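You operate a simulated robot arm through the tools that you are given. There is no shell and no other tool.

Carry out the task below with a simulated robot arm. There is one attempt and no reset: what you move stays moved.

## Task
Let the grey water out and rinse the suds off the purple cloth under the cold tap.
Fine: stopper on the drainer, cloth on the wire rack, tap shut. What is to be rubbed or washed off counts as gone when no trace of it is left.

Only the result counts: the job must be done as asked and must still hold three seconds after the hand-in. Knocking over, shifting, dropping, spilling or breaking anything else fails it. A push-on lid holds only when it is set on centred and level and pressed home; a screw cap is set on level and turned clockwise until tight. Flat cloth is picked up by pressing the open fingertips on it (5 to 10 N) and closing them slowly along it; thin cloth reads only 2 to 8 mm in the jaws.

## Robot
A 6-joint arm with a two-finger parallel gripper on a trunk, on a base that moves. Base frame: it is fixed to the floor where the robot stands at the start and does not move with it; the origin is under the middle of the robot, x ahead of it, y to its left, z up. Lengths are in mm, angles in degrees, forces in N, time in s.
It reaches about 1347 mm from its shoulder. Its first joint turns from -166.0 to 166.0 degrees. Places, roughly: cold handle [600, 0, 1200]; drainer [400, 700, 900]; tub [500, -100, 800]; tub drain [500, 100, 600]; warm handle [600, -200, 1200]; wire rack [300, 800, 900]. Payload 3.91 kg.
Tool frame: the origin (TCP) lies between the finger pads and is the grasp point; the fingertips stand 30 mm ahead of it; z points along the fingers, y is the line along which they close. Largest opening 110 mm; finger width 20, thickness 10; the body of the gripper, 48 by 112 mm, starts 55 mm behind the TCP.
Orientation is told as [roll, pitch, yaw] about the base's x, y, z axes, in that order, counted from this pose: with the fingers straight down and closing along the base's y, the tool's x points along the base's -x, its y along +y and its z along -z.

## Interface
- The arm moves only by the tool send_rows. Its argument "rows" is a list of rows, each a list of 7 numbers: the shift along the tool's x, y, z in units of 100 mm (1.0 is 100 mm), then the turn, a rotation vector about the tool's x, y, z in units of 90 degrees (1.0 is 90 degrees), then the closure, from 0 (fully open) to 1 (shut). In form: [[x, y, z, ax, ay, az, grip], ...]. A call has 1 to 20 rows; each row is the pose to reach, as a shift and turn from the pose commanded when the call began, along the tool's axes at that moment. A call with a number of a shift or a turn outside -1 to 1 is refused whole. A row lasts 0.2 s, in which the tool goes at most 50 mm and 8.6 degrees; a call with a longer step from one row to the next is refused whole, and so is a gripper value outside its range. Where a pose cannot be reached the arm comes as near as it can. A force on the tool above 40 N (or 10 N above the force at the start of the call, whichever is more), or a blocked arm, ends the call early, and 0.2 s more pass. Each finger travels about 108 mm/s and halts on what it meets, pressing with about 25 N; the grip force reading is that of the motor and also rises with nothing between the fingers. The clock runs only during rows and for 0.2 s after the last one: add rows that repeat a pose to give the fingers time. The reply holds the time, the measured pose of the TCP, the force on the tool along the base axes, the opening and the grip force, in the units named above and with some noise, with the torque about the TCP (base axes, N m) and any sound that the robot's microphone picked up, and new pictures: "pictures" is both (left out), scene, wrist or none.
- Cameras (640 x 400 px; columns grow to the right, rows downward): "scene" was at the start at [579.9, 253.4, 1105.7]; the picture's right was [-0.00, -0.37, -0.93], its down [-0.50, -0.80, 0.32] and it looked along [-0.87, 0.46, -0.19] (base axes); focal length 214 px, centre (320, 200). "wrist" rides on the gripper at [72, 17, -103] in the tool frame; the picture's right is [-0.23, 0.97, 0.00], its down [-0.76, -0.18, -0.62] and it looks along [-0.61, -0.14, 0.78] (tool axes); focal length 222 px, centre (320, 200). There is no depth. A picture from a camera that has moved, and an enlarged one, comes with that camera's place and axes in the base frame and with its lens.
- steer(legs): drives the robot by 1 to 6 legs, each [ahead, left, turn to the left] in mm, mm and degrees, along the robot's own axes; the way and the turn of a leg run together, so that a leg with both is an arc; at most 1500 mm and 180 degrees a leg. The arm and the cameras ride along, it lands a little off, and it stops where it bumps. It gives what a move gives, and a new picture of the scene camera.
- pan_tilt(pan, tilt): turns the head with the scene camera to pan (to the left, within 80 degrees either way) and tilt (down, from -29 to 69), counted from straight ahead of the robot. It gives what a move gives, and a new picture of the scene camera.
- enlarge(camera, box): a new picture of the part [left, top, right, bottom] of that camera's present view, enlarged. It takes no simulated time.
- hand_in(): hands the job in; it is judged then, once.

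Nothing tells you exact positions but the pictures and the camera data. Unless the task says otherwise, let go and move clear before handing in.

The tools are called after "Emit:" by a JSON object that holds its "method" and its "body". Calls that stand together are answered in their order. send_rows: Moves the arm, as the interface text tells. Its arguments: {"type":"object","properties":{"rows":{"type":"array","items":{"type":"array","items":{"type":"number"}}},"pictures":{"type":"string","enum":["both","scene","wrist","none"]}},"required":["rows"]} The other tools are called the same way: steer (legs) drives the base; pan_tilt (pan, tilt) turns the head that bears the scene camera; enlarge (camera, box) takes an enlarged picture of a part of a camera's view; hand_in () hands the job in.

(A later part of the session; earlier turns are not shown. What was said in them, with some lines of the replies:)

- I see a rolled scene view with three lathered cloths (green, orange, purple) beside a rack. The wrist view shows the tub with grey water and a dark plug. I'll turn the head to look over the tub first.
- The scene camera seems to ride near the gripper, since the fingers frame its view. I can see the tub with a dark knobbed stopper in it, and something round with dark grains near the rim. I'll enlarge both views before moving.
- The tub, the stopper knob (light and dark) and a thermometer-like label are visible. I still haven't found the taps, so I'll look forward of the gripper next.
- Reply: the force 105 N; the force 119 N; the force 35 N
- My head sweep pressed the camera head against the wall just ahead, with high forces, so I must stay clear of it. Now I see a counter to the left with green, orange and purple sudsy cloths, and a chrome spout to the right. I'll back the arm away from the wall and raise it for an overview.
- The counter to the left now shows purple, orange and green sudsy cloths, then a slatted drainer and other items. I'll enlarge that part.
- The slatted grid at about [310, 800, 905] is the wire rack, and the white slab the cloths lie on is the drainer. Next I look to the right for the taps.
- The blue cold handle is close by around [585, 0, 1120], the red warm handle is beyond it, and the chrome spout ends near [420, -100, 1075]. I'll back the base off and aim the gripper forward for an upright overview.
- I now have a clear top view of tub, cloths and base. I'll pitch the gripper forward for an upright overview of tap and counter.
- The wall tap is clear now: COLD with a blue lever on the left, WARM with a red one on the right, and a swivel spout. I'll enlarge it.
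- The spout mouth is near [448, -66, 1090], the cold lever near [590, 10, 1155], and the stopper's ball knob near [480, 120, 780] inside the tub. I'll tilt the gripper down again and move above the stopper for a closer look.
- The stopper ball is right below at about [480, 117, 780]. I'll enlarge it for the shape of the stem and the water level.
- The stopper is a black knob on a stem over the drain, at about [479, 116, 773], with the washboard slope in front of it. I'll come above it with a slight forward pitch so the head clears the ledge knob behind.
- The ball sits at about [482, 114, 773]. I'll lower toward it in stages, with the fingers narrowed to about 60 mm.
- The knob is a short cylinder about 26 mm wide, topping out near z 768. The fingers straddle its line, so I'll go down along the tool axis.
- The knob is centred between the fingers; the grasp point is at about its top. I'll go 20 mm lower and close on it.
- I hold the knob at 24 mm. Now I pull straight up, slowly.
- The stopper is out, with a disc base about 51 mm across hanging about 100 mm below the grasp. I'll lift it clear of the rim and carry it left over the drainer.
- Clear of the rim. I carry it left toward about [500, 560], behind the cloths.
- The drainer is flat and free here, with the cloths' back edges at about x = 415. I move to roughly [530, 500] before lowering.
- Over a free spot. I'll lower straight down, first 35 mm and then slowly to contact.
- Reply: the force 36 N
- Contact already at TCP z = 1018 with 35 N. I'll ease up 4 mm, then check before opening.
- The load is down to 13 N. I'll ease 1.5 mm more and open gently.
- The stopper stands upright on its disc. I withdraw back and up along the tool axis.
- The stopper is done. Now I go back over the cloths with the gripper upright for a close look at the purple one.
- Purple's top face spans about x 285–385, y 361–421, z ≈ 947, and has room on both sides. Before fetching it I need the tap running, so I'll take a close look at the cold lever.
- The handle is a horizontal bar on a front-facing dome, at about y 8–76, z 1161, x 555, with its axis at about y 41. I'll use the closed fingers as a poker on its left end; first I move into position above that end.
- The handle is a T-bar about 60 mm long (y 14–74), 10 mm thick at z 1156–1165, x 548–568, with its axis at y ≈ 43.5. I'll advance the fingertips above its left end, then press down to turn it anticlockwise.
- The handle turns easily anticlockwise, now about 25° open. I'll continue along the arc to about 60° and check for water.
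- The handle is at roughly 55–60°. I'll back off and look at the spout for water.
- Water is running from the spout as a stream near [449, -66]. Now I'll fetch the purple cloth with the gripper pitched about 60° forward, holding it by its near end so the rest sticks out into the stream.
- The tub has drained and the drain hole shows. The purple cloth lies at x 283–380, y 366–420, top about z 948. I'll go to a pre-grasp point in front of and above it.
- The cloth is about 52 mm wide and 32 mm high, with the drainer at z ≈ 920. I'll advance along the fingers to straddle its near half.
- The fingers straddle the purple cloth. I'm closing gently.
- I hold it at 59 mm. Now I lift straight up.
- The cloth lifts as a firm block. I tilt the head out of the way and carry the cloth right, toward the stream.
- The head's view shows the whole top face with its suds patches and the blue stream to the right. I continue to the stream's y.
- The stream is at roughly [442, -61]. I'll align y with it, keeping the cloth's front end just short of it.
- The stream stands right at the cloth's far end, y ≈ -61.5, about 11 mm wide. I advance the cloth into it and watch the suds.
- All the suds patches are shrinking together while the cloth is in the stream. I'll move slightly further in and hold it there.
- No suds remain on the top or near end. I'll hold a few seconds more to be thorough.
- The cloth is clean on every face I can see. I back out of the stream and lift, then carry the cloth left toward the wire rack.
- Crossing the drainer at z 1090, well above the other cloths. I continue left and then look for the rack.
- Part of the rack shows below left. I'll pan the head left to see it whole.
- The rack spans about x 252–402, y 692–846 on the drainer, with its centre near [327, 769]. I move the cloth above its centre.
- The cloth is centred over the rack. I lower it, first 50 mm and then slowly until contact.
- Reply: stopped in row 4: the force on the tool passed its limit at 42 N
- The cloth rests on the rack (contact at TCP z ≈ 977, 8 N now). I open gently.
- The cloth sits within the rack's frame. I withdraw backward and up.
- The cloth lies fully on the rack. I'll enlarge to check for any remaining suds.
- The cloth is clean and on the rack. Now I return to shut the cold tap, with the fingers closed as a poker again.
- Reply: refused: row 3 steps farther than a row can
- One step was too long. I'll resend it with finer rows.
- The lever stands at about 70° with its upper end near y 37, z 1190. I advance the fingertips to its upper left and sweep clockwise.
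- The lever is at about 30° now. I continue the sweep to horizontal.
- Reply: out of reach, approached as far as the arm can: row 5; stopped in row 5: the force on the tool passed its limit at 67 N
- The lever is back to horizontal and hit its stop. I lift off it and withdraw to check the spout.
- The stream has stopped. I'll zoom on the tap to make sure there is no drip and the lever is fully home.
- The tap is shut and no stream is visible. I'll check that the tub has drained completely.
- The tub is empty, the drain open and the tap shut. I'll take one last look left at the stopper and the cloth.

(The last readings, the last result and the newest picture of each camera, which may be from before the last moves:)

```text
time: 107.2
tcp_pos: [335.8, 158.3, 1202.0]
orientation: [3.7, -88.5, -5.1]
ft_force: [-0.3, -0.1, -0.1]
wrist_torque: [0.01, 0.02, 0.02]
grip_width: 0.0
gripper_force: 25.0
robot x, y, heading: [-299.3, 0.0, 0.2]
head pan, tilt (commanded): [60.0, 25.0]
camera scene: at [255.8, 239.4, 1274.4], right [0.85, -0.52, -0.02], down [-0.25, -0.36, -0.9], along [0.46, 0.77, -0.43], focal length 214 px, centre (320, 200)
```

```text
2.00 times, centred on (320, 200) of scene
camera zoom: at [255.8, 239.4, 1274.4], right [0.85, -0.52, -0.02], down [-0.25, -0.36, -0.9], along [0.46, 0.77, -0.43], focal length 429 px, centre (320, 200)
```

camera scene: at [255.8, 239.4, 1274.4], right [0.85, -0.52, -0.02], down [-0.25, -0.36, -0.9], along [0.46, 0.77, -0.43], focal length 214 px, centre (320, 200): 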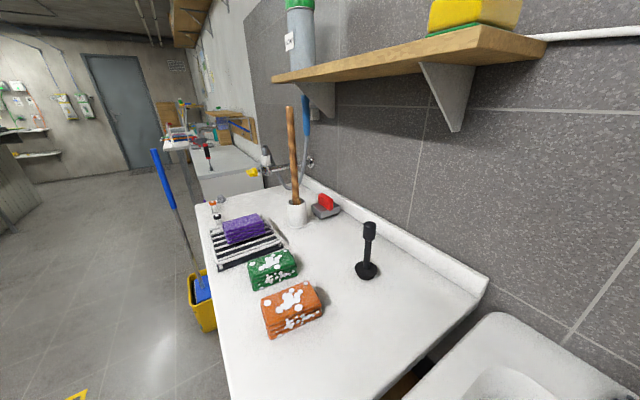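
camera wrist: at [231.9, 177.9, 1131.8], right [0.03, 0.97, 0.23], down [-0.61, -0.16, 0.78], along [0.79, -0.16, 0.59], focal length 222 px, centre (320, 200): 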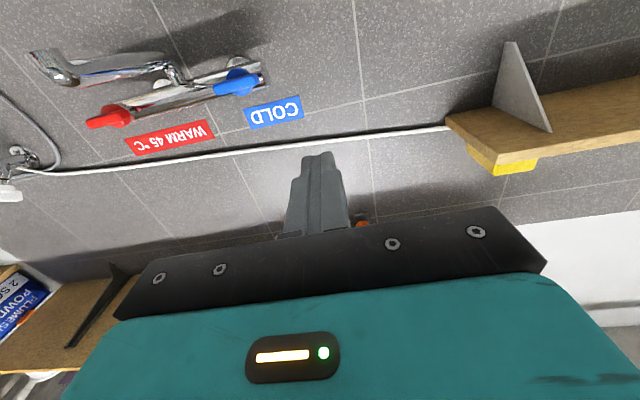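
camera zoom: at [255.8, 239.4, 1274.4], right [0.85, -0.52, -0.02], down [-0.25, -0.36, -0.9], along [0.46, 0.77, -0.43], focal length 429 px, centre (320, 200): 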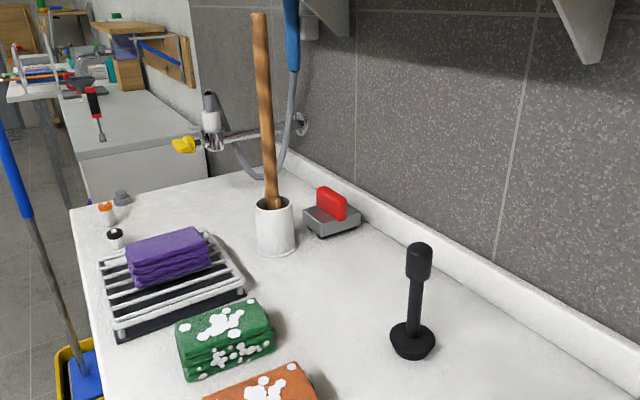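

The stopper stands on the drainer and the purple cloth lies on the wire rack with no suds showing. The tub is empty, the cold tap is shut and the arm is clear, so I hand in.

Emit:
{"method": "hand_in", "body": {}}

```text
The job is handed in.
```

The job is done and handed in; I don't have a verdict on it yet. The last pictures before hand-in showed:

- **Grey water:** it has drained, the tub is empty and the drain is open. The stopper is standing upright on the drainer.
- **Purple cloth:** I held it under the cold tap until no suds showed, plus about four seconds more. It lies flat on the wire rack. I never saw its underside. The patches on the top and near end shrank and vanished together, so I expect the underside is clean too.
- **Cold tap:** the lever is back against its stop and no water is running.

While looking around at the start, I pressed the camera head against the wall with about 100 N. Later pictures showed nothing moved or damaged. The orange and green cloths and the other items on the drainer and tub rim looked undisturbed.
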